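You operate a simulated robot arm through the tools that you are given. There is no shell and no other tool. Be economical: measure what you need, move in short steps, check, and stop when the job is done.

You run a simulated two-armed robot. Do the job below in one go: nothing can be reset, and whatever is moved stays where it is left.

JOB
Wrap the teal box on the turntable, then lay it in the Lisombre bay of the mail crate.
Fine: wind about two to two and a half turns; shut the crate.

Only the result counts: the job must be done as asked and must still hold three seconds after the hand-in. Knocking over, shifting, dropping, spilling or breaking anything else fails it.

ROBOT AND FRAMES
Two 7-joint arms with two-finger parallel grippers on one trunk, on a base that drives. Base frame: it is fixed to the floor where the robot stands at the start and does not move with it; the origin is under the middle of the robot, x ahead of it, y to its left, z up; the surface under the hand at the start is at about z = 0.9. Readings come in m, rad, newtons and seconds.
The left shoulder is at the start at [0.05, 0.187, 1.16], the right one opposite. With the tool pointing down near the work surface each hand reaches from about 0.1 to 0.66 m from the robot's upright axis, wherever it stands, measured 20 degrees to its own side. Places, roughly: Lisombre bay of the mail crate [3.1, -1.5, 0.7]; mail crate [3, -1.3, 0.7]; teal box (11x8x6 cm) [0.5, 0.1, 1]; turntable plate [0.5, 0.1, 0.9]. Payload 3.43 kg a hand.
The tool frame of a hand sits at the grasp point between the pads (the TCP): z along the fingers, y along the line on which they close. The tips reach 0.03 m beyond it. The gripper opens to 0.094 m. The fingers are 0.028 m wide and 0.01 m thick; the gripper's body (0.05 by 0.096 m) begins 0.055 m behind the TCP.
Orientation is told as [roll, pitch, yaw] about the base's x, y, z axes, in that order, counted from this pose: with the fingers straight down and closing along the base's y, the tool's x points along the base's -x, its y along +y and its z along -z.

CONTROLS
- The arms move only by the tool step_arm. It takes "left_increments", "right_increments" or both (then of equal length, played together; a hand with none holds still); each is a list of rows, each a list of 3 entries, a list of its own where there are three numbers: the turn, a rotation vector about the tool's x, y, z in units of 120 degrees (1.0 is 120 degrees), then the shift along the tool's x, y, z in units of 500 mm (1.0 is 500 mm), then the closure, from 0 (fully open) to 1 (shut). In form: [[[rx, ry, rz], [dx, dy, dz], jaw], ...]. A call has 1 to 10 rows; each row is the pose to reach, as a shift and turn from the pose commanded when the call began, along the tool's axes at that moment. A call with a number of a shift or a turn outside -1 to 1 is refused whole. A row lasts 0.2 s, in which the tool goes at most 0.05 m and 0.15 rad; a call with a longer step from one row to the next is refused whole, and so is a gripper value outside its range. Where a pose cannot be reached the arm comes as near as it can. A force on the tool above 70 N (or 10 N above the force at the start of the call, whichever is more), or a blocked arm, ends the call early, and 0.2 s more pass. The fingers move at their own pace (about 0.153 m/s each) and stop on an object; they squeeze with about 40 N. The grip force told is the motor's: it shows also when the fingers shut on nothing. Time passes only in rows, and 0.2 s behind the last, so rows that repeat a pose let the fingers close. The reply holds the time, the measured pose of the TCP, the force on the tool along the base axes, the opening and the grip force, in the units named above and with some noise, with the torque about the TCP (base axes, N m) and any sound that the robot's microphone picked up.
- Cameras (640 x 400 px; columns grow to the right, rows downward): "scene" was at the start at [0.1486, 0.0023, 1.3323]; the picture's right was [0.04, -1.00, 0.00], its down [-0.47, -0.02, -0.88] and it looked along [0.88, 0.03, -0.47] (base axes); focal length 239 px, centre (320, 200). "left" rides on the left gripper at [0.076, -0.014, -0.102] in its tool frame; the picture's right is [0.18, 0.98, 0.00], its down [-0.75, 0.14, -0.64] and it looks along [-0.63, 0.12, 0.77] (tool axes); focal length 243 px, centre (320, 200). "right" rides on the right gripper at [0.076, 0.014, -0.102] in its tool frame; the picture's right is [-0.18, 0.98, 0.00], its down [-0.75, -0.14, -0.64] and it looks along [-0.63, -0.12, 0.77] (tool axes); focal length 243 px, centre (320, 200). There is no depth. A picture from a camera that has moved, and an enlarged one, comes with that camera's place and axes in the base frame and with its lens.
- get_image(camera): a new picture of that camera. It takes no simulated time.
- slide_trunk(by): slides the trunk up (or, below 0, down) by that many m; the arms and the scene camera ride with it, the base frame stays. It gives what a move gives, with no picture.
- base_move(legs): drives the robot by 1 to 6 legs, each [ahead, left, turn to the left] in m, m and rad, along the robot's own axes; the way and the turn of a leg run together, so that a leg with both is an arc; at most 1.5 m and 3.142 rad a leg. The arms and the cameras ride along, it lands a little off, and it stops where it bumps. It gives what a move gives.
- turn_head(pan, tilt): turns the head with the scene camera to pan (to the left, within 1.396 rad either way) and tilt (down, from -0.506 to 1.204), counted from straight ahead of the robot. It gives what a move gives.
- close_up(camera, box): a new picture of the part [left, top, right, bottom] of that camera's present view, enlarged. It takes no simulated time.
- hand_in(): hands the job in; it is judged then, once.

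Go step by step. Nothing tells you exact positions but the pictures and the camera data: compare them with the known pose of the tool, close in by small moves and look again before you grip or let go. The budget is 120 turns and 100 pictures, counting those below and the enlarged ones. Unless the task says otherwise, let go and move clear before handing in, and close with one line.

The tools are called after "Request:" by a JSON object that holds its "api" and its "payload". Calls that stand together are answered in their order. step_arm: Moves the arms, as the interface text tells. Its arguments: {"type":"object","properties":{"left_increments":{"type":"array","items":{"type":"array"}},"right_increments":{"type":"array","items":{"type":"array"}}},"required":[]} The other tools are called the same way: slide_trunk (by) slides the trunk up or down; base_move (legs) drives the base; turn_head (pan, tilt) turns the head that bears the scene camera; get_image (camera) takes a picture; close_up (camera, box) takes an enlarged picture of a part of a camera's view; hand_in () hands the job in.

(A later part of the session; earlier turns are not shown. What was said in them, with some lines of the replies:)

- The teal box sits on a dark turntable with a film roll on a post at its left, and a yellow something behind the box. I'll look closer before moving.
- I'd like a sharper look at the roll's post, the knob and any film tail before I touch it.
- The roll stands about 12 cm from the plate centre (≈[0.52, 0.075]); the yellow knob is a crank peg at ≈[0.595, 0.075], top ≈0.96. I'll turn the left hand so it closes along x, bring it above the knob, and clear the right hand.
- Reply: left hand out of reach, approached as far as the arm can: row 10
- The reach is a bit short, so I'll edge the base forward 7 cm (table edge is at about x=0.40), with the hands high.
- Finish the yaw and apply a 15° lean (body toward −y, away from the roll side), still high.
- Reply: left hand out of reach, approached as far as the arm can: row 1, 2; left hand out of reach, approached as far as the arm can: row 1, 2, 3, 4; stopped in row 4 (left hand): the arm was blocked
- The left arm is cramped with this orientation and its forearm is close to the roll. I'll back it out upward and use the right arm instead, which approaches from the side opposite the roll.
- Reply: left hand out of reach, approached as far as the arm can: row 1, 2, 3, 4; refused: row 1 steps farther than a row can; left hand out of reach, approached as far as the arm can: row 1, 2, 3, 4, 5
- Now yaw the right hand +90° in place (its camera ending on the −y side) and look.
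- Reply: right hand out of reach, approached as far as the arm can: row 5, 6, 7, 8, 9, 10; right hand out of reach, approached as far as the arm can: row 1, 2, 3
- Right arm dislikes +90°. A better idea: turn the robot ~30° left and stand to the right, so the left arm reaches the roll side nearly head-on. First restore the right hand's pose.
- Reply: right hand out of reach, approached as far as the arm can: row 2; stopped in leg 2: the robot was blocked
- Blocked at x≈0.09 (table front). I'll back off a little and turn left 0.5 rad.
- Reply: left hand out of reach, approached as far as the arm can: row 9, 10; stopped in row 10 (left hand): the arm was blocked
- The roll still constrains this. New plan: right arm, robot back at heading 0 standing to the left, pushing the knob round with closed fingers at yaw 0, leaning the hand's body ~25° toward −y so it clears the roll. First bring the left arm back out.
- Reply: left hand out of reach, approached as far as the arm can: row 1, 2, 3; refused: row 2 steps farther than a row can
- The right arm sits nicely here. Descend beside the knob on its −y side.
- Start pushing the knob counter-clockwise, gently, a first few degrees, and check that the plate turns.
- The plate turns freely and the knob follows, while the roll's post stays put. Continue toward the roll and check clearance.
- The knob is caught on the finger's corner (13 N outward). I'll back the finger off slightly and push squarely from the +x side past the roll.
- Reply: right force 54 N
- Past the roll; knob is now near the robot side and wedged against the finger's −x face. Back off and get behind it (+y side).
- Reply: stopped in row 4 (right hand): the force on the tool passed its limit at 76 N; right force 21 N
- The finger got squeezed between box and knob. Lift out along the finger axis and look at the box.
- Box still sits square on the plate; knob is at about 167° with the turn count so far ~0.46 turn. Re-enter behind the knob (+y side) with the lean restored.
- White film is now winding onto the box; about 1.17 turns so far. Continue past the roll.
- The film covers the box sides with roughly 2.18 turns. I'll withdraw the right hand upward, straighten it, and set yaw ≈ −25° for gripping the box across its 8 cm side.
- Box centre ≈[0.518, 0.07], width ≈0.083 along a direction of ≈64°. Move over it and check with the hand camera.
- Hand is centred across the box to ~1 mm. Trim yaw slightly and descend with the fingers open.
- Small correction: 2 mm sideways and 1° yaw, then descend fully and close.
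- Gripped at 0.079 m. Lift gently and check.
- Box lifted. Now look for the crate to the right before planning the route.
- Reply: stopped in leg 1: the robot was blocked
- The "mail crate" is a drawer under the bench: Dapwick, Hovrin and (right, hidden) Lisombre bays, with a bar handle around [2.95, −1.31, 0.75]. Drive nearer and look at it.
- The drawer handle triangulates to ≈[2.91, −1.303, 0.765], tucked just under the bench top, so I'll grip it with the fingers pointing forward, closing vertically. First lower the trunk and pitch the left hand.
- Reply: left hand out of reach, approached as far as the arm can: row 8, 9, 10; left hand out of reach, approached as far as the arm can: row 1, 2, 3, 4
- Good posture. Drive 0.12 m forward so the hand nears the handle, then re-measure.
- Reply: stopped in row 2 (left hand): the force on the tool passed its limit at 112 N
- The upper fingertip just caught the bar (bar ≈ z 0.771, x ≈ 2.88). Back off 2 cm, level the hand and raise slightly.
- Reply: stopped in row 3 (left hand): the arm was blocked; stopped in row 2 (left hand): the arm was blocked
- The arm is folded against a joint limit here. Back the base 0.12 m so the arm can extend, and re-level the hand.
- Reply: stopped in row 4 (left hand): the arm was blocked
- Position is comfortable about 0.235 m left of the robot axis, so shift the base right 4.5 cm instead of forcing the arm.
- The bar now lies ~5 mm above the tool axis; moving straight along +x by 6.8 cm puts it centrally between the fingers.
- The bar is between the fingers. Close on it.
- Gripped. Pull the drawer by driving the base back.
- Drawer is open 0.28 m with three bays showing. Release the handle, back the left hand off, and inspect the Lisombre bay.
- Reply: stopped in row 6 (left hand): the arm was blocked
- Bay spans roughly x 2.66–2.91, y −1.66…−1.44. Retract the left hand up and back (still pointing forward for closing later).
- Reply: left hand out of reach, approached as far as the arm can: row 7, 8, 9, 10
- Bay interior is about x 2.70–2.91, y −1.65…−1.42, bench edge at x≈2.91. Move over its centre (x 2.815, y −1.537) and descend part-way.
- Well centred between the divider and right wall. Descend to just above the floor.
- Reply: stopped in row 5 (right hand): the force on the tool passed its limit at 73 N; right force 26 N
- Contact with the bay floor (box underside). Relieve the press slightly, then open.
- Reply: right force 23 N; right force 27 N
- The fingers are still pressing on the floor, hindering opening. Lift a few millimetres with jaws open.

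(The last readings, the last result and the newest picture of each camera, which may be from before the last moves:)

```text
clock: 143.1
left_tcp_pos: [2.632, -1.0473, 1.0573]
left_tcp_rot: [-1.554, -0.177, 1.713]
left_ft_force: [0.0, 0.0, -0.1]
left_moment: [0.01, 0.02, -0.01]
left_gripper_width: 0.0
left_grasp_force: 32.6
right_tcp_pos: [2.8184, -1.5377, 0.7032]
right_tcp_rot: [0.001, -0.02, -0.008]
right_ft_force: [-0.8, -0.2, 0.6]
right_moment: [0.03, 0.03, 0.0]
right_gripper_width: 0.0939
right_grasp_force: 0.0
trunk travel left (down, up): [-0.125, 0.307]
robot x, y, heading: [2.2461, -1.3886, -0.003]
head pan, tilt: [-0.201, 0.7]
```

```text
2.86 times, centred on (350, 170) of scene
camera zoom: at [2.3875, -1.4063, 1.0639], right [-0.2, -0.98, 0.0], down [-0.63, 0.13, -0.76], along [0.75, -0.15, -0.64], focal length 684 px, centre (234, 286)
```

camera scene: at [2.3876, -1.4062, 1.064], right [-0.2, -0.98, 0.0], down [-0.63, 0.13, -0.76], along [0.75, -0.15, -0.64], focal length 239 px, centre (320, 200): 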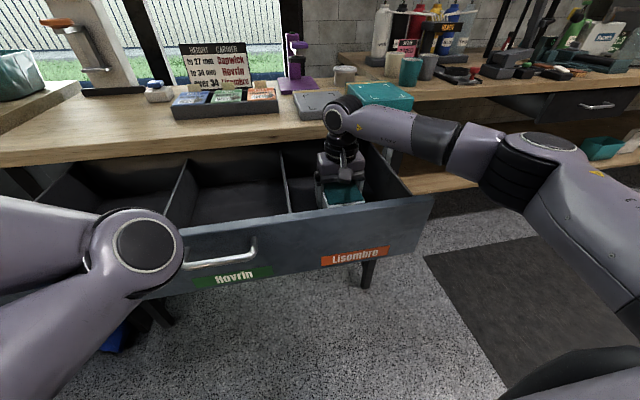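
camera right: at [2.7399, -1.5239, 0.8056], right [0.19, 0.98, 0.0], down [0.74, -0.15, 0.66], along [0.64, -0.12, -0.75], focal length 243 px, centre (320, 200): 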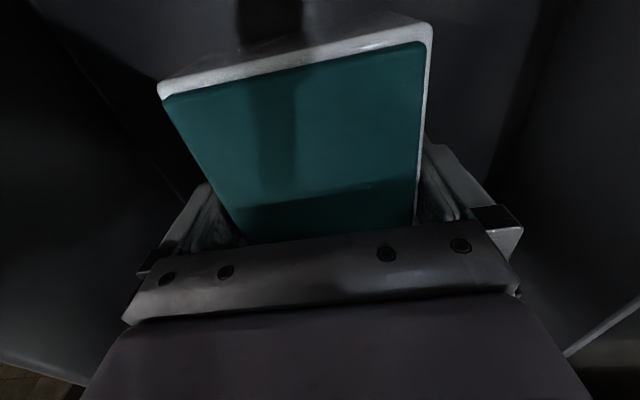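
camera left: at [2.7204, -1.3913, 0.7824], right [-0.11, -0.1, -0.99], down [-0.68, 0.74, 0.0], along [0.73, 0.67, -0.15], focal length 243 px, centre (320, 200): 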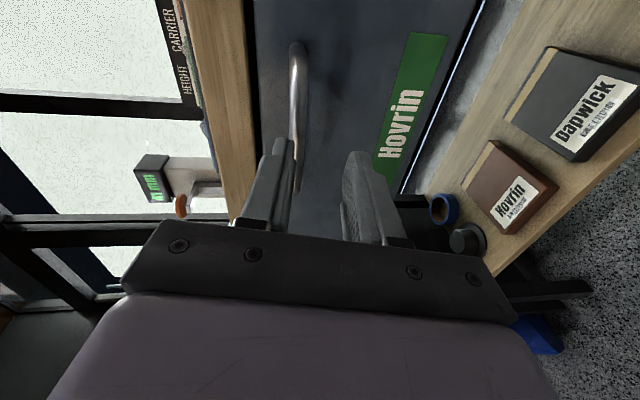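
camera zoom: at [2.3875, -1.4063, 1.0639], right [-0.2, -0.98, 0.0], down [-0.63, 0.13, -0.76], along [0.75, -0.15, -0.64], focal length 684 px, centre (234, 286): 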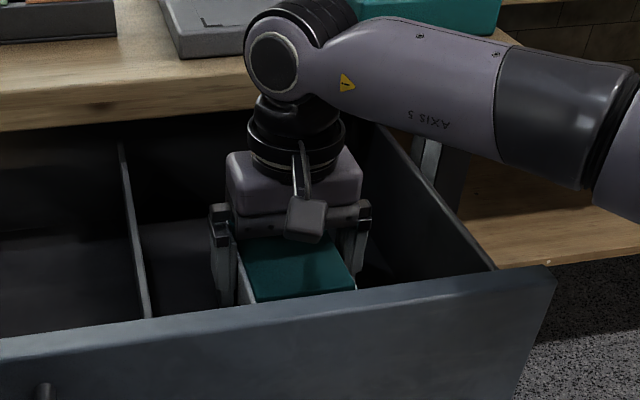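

Released with zero force. Lift straight out.

Request:
{"api": "step_arm", "payload": {"right_increments": [[[0, 0, 0], [0, 0, -0.03], 0], [[0, 0, 0], [0, 0, -0.07], 0], [[0, 0, 0], [0, 0, -0.12], 0], [[0, 0, 0], [0, 0, -0.2], 0], [[0, 0, 0], [0, 0, -0.28], 0], [[0, 0, 0], [0, 0, -0.36], 0], [[0, 0, 0], [0, 0, -0.44], 0], [[0, 0, 0], [0.08, 0, -0.46], 0], [[0, 0, 0], [0.16, 0, -0.46], 0], [[0, 0, 0], [0.22, 0, -0.46], 0]]}}

Request:
{"api": "close_up", "payload": {"camera": "scene", "box": [220, 80, 460, 260]}}

```text
clock: 145.2
left_tcp_pos: [2.6334, -1.046, 1.0575]
left_tcp_rot: [-1.553, -0.18, 1.716]
left_ft_force: [-0.7, -0.7, -0.2]
left_moment: [-0.01, -0.01, -0.01]
left_gripper_width: 0.0
left_grasp_force: 33.2
right_tcp_pos: [2.7027, -1.5385, 0.9336]
right_tcp_rot: [0.002, -0.022, -0.007]
right_ft_force: [-1.0, -0.5, 0.3]
right_moment: [0.01, 0.01, 0.03]
right_gripper_width: 0.0938
right_grasp_force: 0.0
trunk travel left (down, up): [-0.125, 0.307]
robot x, y, heading: [2.2472, -1.3883, -0.006]
head pan, tilt: [-0.201, 0.7]
```

```text
2.22 times, centred on (340, 170) of scene
camera zoom: at [2.3874, -1.4062, 1.064], right [-0.2, -0.98, 0.0], down [-0.63, 0.13, -0.76], along [0.75, -0.15, -0.64], focal length 532 px, centre (276, 267)
```

zoom: 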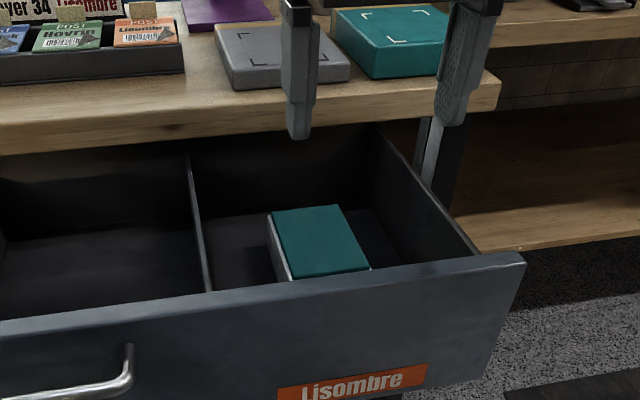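

The box lies flat in the Lisombre bay. Now back the robot off and set the left hand to push the drawer shut at the panel's centre.

Request:
{"api": "base_move", "payload": {"legs": [[-0.47, 0, 0], [0, -0.15, 0]]}}

```text
clock: 149.7
left_tcp_pos: [2.1505, -1.1919, 1.0573]
left_tcp_rot: [-1.553, -0.178, 1.73]
left_ft_force: [0.1, -0.2, -0.1]
left_moment: [-0.01, -0.02, 0.0]
left_gripper_width: 0.0002
left_grasp_force: 33.5
right_tcp_pos: [2.2287, -1.6835, 0.9327]
right_tcp_rot: [0.002, -0.02, 0.005]
right_ft_force: [-0.6, 0.0, -0.6]
right_moment: [0.01, 0.0, 0.02]
right_gripper_width: 0.0941
right_grasp_force: 0.1
trunk travel left (down, up): [-0.125, 0.307]
robot x, y, heading: [1.7736, -1.5394, 0.004]
head pan, tilt: [-0.201, 0.7]
```

Request:
{"api": "step_arm", "payload": {"left_increments": [[[-0.002, 0.006, -0.005], [0.0435, 0.054, 0.066], 1], [[-0.004, 0.012, -0.01], [0.087, 0.108, 0.133], 1], [[-0.005, 0.018, -0.016], [0.13, 0.162, 0.2], 1], [[-0.007, 0.024, -0.021], [0.174, 0.216, 0.266], 1], [[-0.009, 0.03, -0.026], [0.217, 0.27, 0.333], 1], [[-0.011, 0.036, -0.031], [0.261, 0.324, 0.4], 1], [[-0.013, 0.042, -0.037], [0.304, 0.378, 0.466], 1], [[-0.014, 0.048, -0.042], [0.348, 0.432, 0.533], 1], [[-0.016, 0.054, -0.047], [0.391, 0.486, 0.6], 1], [[-0.018, 0.0595, -0.0524], [0.435, 0.54, 0.666], 1]]}}

Request:
{"api": "turn_head", "payload": {"pan": 0.1, "tilt": 0.55}}

Request:
{"api": "get_image", "payload": {"camera": "scene"}}

```text
clock: 151.9
left_tcp_pos: [2.4999, -1.296, 0.7474]
left_tcp_rot: [-1.503, -0.069, 1.618]
left_ft_force: [0.5, -0.4, 0.4]
left_moment: [-0.04, -0.02, 0.03]
left_gripper_width: 0.0
left_grasp_force: 32.8
right_tcp_pos: [2.229, -1.6838, 0.9329]
right_tcp_rot: [0.005, -0.021, 0.007]
right_ft_force: [-0.9, -0.8, -1.0]
right_moment: [0.01, 0.0, 0.01]
right_gripper_width: 0.0941
right_grasp_force: 0.1
trunk travel left (down, up): [-0.125, 0.307]
robot x, y, heading: [1.7668, -1.5344, 0.01]
head pan, tilt: [-0.201, 0.7]
```

```text
clock: 152.7
left_tcp_pos: [2.5002, -1.2966, 0.7488]
left_tcp_rot: [-1.502, -0.069, 1.618]
left_ft_force: [-0.5, 0.4, 0.2]
left_moment: [-0.01, 0.02, 0.04]
left_gripper_width: 0.0001
left_grasp_force: 32.8
right_tcp_pos: [2.2292, -1.6837, 0.9329]
right_tcp_rot: [0.004, -0.022, 0.008]
right_ft_force: [-1.2, -0.2, 0.4]
right_moment: [-0.04, 0.03, -0.04]
right_gripper_width: 0.0943
right_grasp_force: 0.1
trunk travel left (down, up): [-0.125, 0.307]
robot x, y, heading: [1.7701, -1.5364, 0.011]
head pan, tilt: [0.099, 0.55]
```

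```text
26 pictures are left
camera scene: at [1.9163, -1.5297, 1.0771], right [0.11, -0.99, 0.0], down [-0.52, -0.06, -0.85], along [0.85, 0.09, -0.52], focal length 239 px, centre (320, 200)
```

scene: 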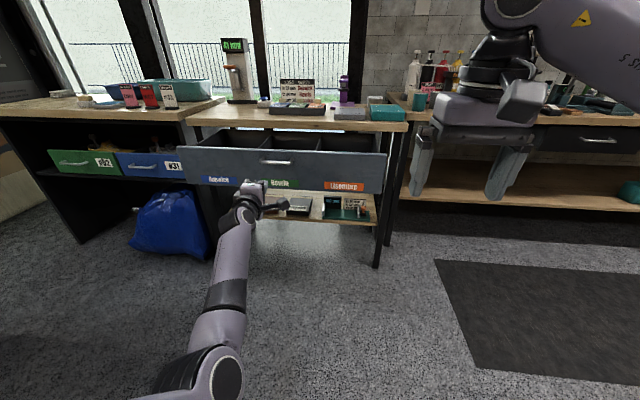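

Request:
{"api": "step_arm", "payload": {"left_increments": [[[0, 0, 0], [0, 0.05, 0], 1], [[0, 0, 0], [0, 0.096, 0], 1]]}}

Request:
{"api": "base_move", "payload": {"legs": [[0.32, 0, 0]]}}

Request:
{"api": "get_image", "payload": {"camera": "scene"}}

```text
clock: 153.3
left_tcp_pos: [2.4976, -1.3012, 0.6981]
left_tcp_rot: [-1.499, -0.061, 1.608]
left_ft_force: [0.4, 0.3, 0.5]
left_moment: [-0.01, 0.01, -0.01]
left_gripper_width: 0.0
left_grasp_force: 33.4
right_tcp_pos: [2.2288, -1.6833, 0.9316]
right_tcp_rot: [0.002, -0.022, 0.008]
right_ft_force: [-0.7, 0.6, -0.3]
right_moment: [-0.01, 0.01, -0.02]
right_gripper_width: 0.0937
right_grasp_force: 0.1
trunk travel left (down, up): [-0.125, 0.307]
robot x, y, heading: [1.7728, -1.54, 0.013]
head pan, tilt: [0.099, 0.55]
```

```text
clock: 155.4
left_tcp_pos: [2.813, -1.2887, 0.6993]
left_tcp_rot: [-1.499, -0.063, 1.616]
left_ft_force: [0.3, 0.7, -0.7]
left_moment: [-0.03, 0.03, 0.01]
left_gripper_width: 0.0
left_grasp_force: 32.8
right_tcp_pos: [2.5487, -1.6746, 0.9324]
right_tcp_rot: [0.005, -0.021, 0.016]
right_ft_force: [0.1, -0.3, -0.5]
right_moment: [-0.01, -0.02, -0.05]
right_gripper_width: 0.0941
right_grasp_force: 0.1
trunk travel left (down, up): [-0.125, 0.307]
robot x, y, heading: [2.086, -1.5353, 0.017]
head pan, tilt: [0.099, 0.55]
```

```text
25 pictures are left
camera scene: at [2.2345, -1.5236, 1.0771], right [0.12, -0.99, 0.0], down [-0.52, -0.06, -0.85], along [0.85, 0.1, -0.52], focal length 239 px, centre (320, 200)
```

scene: 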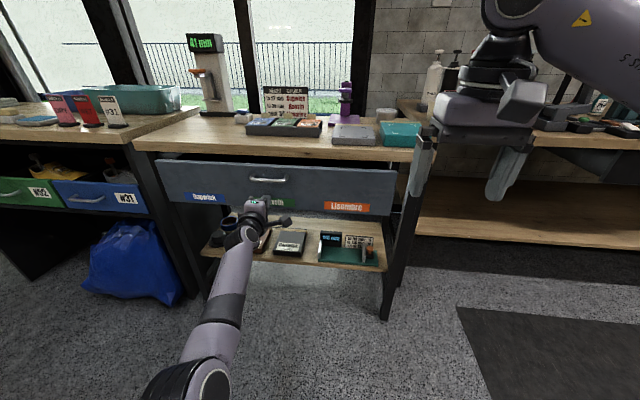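

The drawer is nearly in. Push the rest gently with the arm.

Request:
{"api": "step_arm", "payload": {"left_increments": [[[0, 0, 0], [0, -0.002, 0.03], 1], [[0, 0, 0], [0, -0.004, 0.06], 1], [[0, 0, 0], [0, -0.006, 0.09], 1], [[0, 0, 0], [0, -0.008, 0.12], 1], [[0, 0, 0], [0, -0.01, 0.14], 1], [[0, 0, 0], [0, -0.011, 0.16], 1], [[0, 0, 0], [0, -0.012, 0.18], 1]]}}

Request:
{"api": "close_up", "payload": {"camera": "scene", "box": [130, 100, 430, 280]}}

```text
clock: 157.0
left_tcp_pos: [2.8736, -1.2859, 0.6997]
left_tcp_rot: [-1.503, -0.062, 1.617]
left_ft_force: [-0.2, -0.3, -0.1]
left_moment: [0.0, 0.01, 0.03]
left_gripper_width: 0.0
left_grasp_force: 32.8
left hand out of reach, approached as far as the arm can: row 5, 6, 7
right_tcp_pos: [2.5481, -1.6749, 0.932]
right_tcp_rot: [0.005, -0.021, 0.017]
right_ft_force: [-0.7, 0.6, 0.4]
right_moment: [0.0, 0.02, -0.01]
right_gripper_width: 0.0938
right_grasp_force: 0.0
trunk travel left (down, up): [-0.125, 0.307]
robot x, y, heading: [2.0876, -1.5359, 0.022]
head pan, tilt: [0.099, 0.55]
```

```text
2.13 times, centred on (280, 190) of scene
camera zoom: at [2.2345, -1.5236, 1.0772], right [0.12, -0.99, 0.0], down [-0.52, -0.06, -0.85], along [0.85, 0.1, -0.52], focal length 511 px, centre (405, 221)
```

zoom: 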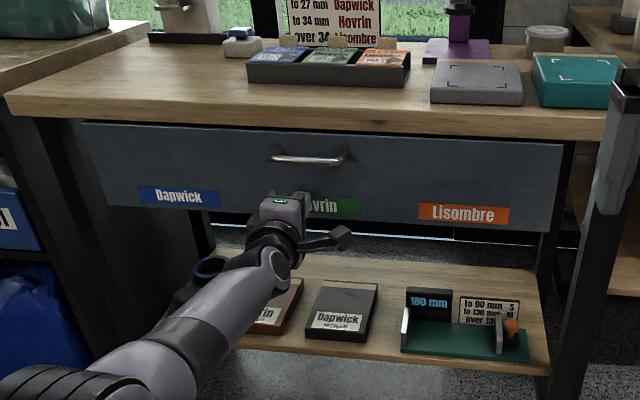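

Request:
{"api": "base_move", "payload": {"legs": [[0.03, 0, 0]]}}

Request:
{"api": "close_up", "payload": {"camera": "scene", "box": [130, 100, 430, 280]}}

```text
clock: 157.8
left_tcp_pos: [2.881, -1.2867, 0.7015]
left_tcp_rot: [-1.511, -0.061, 1.623]
left_ft_force: [-35.9, -1.2, 10.6]
left_moment: [-0.12, -0.5, -0.47]
left_gripper_width: 0.0
left_grasp_force: 32.1
right_tcp_pos: [2.5583, -1.6728, 0.933]
right_tcp_rot: [0.005, -0.023, 0.019]
right_ft_force: [0.4, -0.5, -0.9]
right_moment: [-0.02, -0.02, -0.03]
right_gripper_width: 0.0939
right_grasp_force: 0.1
trunk travel left (down, up): [-0.125, 0.307]
robot x, y, heading: [2.1004, -1.5348, 0.019]
head pan, tilt: [0.099, 0.55]
stopped in leg 1: the force on the tool passed its limit at 140 N (the readings are from after the stop); the commanded pose is now the measured one
```

```text
2.13 times, centred on (280, 190) of scene
camera zoom: at [2.243, -1.5232, 1.0777], right [0.12, -0.99, 0.0], down [-0.52, -0.06, -0.85], along [0.85, 0.1, -0.52], focal length 511 px, centre (405, 221)
```

zoom: 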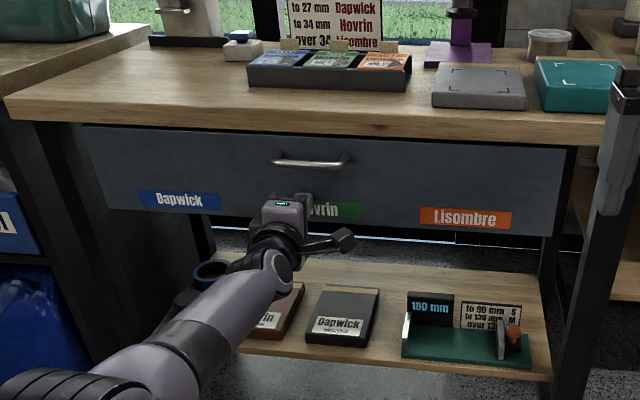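

The drawer hit its stop: it is shut and the bench items are undisturbed. Back away and verify.

Request:
{"api": "base_move", "payload": {"legs": [[-0.25, 0, 0]]}}

Request:
{"api": "get_image", "payload": {"camera": "scene"}}

Request:
{"api": "close_up", "payload": {"camera": "scene", "box": [170, 70, 410, 230]}}

```text
clock: 159.6
left_tcp_pos: [2.6326, -1.2902, 0.6956]
left_tcp_rot: [-1.503, -0.059, 1.621]
left_ft_force: [0.5, -0.1, -0.4]
left_moment: [-0.01, 0.02, 0.03]
left_gripper_width: 0.0
left_grasp_force: 33.5
right_tcp_pos: [2.3087, -1.6788, 0.9324]
right_tcp_rot: [0.003, -0.019, 0.016]
right_ft_force: [-0.5, 0.4, 0.2]
right_moment: [-0.01, 0.0, -0.03]
right_gripper_width: 0.0941
right_grasp_force: 0.1
trunk travel left (down, up): [-0.125, 0.307]
robot x, y, heading: [1.8518, -1.5371, 0.024]
head pan, tilt: [0.099, 0.55]
```

```text
22 pictures are left
camera scene: at [1.9959, -1.5285, 1.0772], right [0.12, -0.99, 0.0], down [-0.52, -0.06, -0.85], along [0.85, 0.1, -0.52], focal length 239 px, centre (320, 200)
```

scene: 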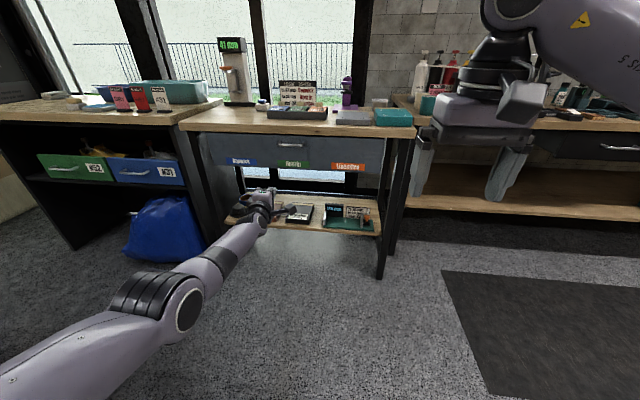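

```text
2.50 times, centred on (290, 150) of scene
camera zoom: at [1.9959, -1.5285, 1.0772], right [0.12, -0.99, 0.0], down [-0.52, -0.06, -0.85], along [0.85, 0.1, -0.52], focal length 598 px, centre (395, 325)
```

zoom: 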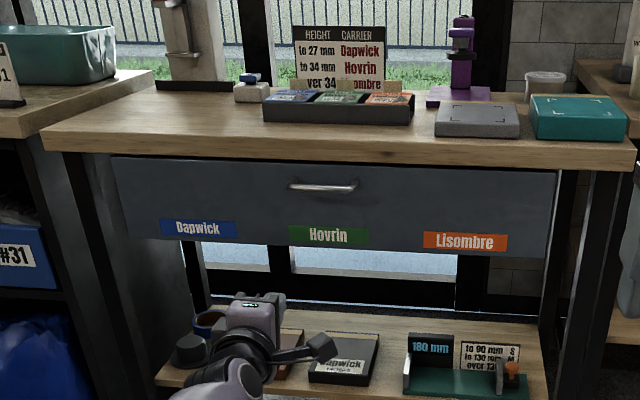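

The crate is shut, both hands are clear and nothing around it looks moved, so I'm handing the job in.

Request:
{"api": "hand_in", "payload": {}}

```text
The job is handed in.
```

The teal box got about 2.2 turns of film, was laid flat in the Lisombre bay, and the mail crate was pushed shut to its stop; I handed the job in, and no result has come back yet.
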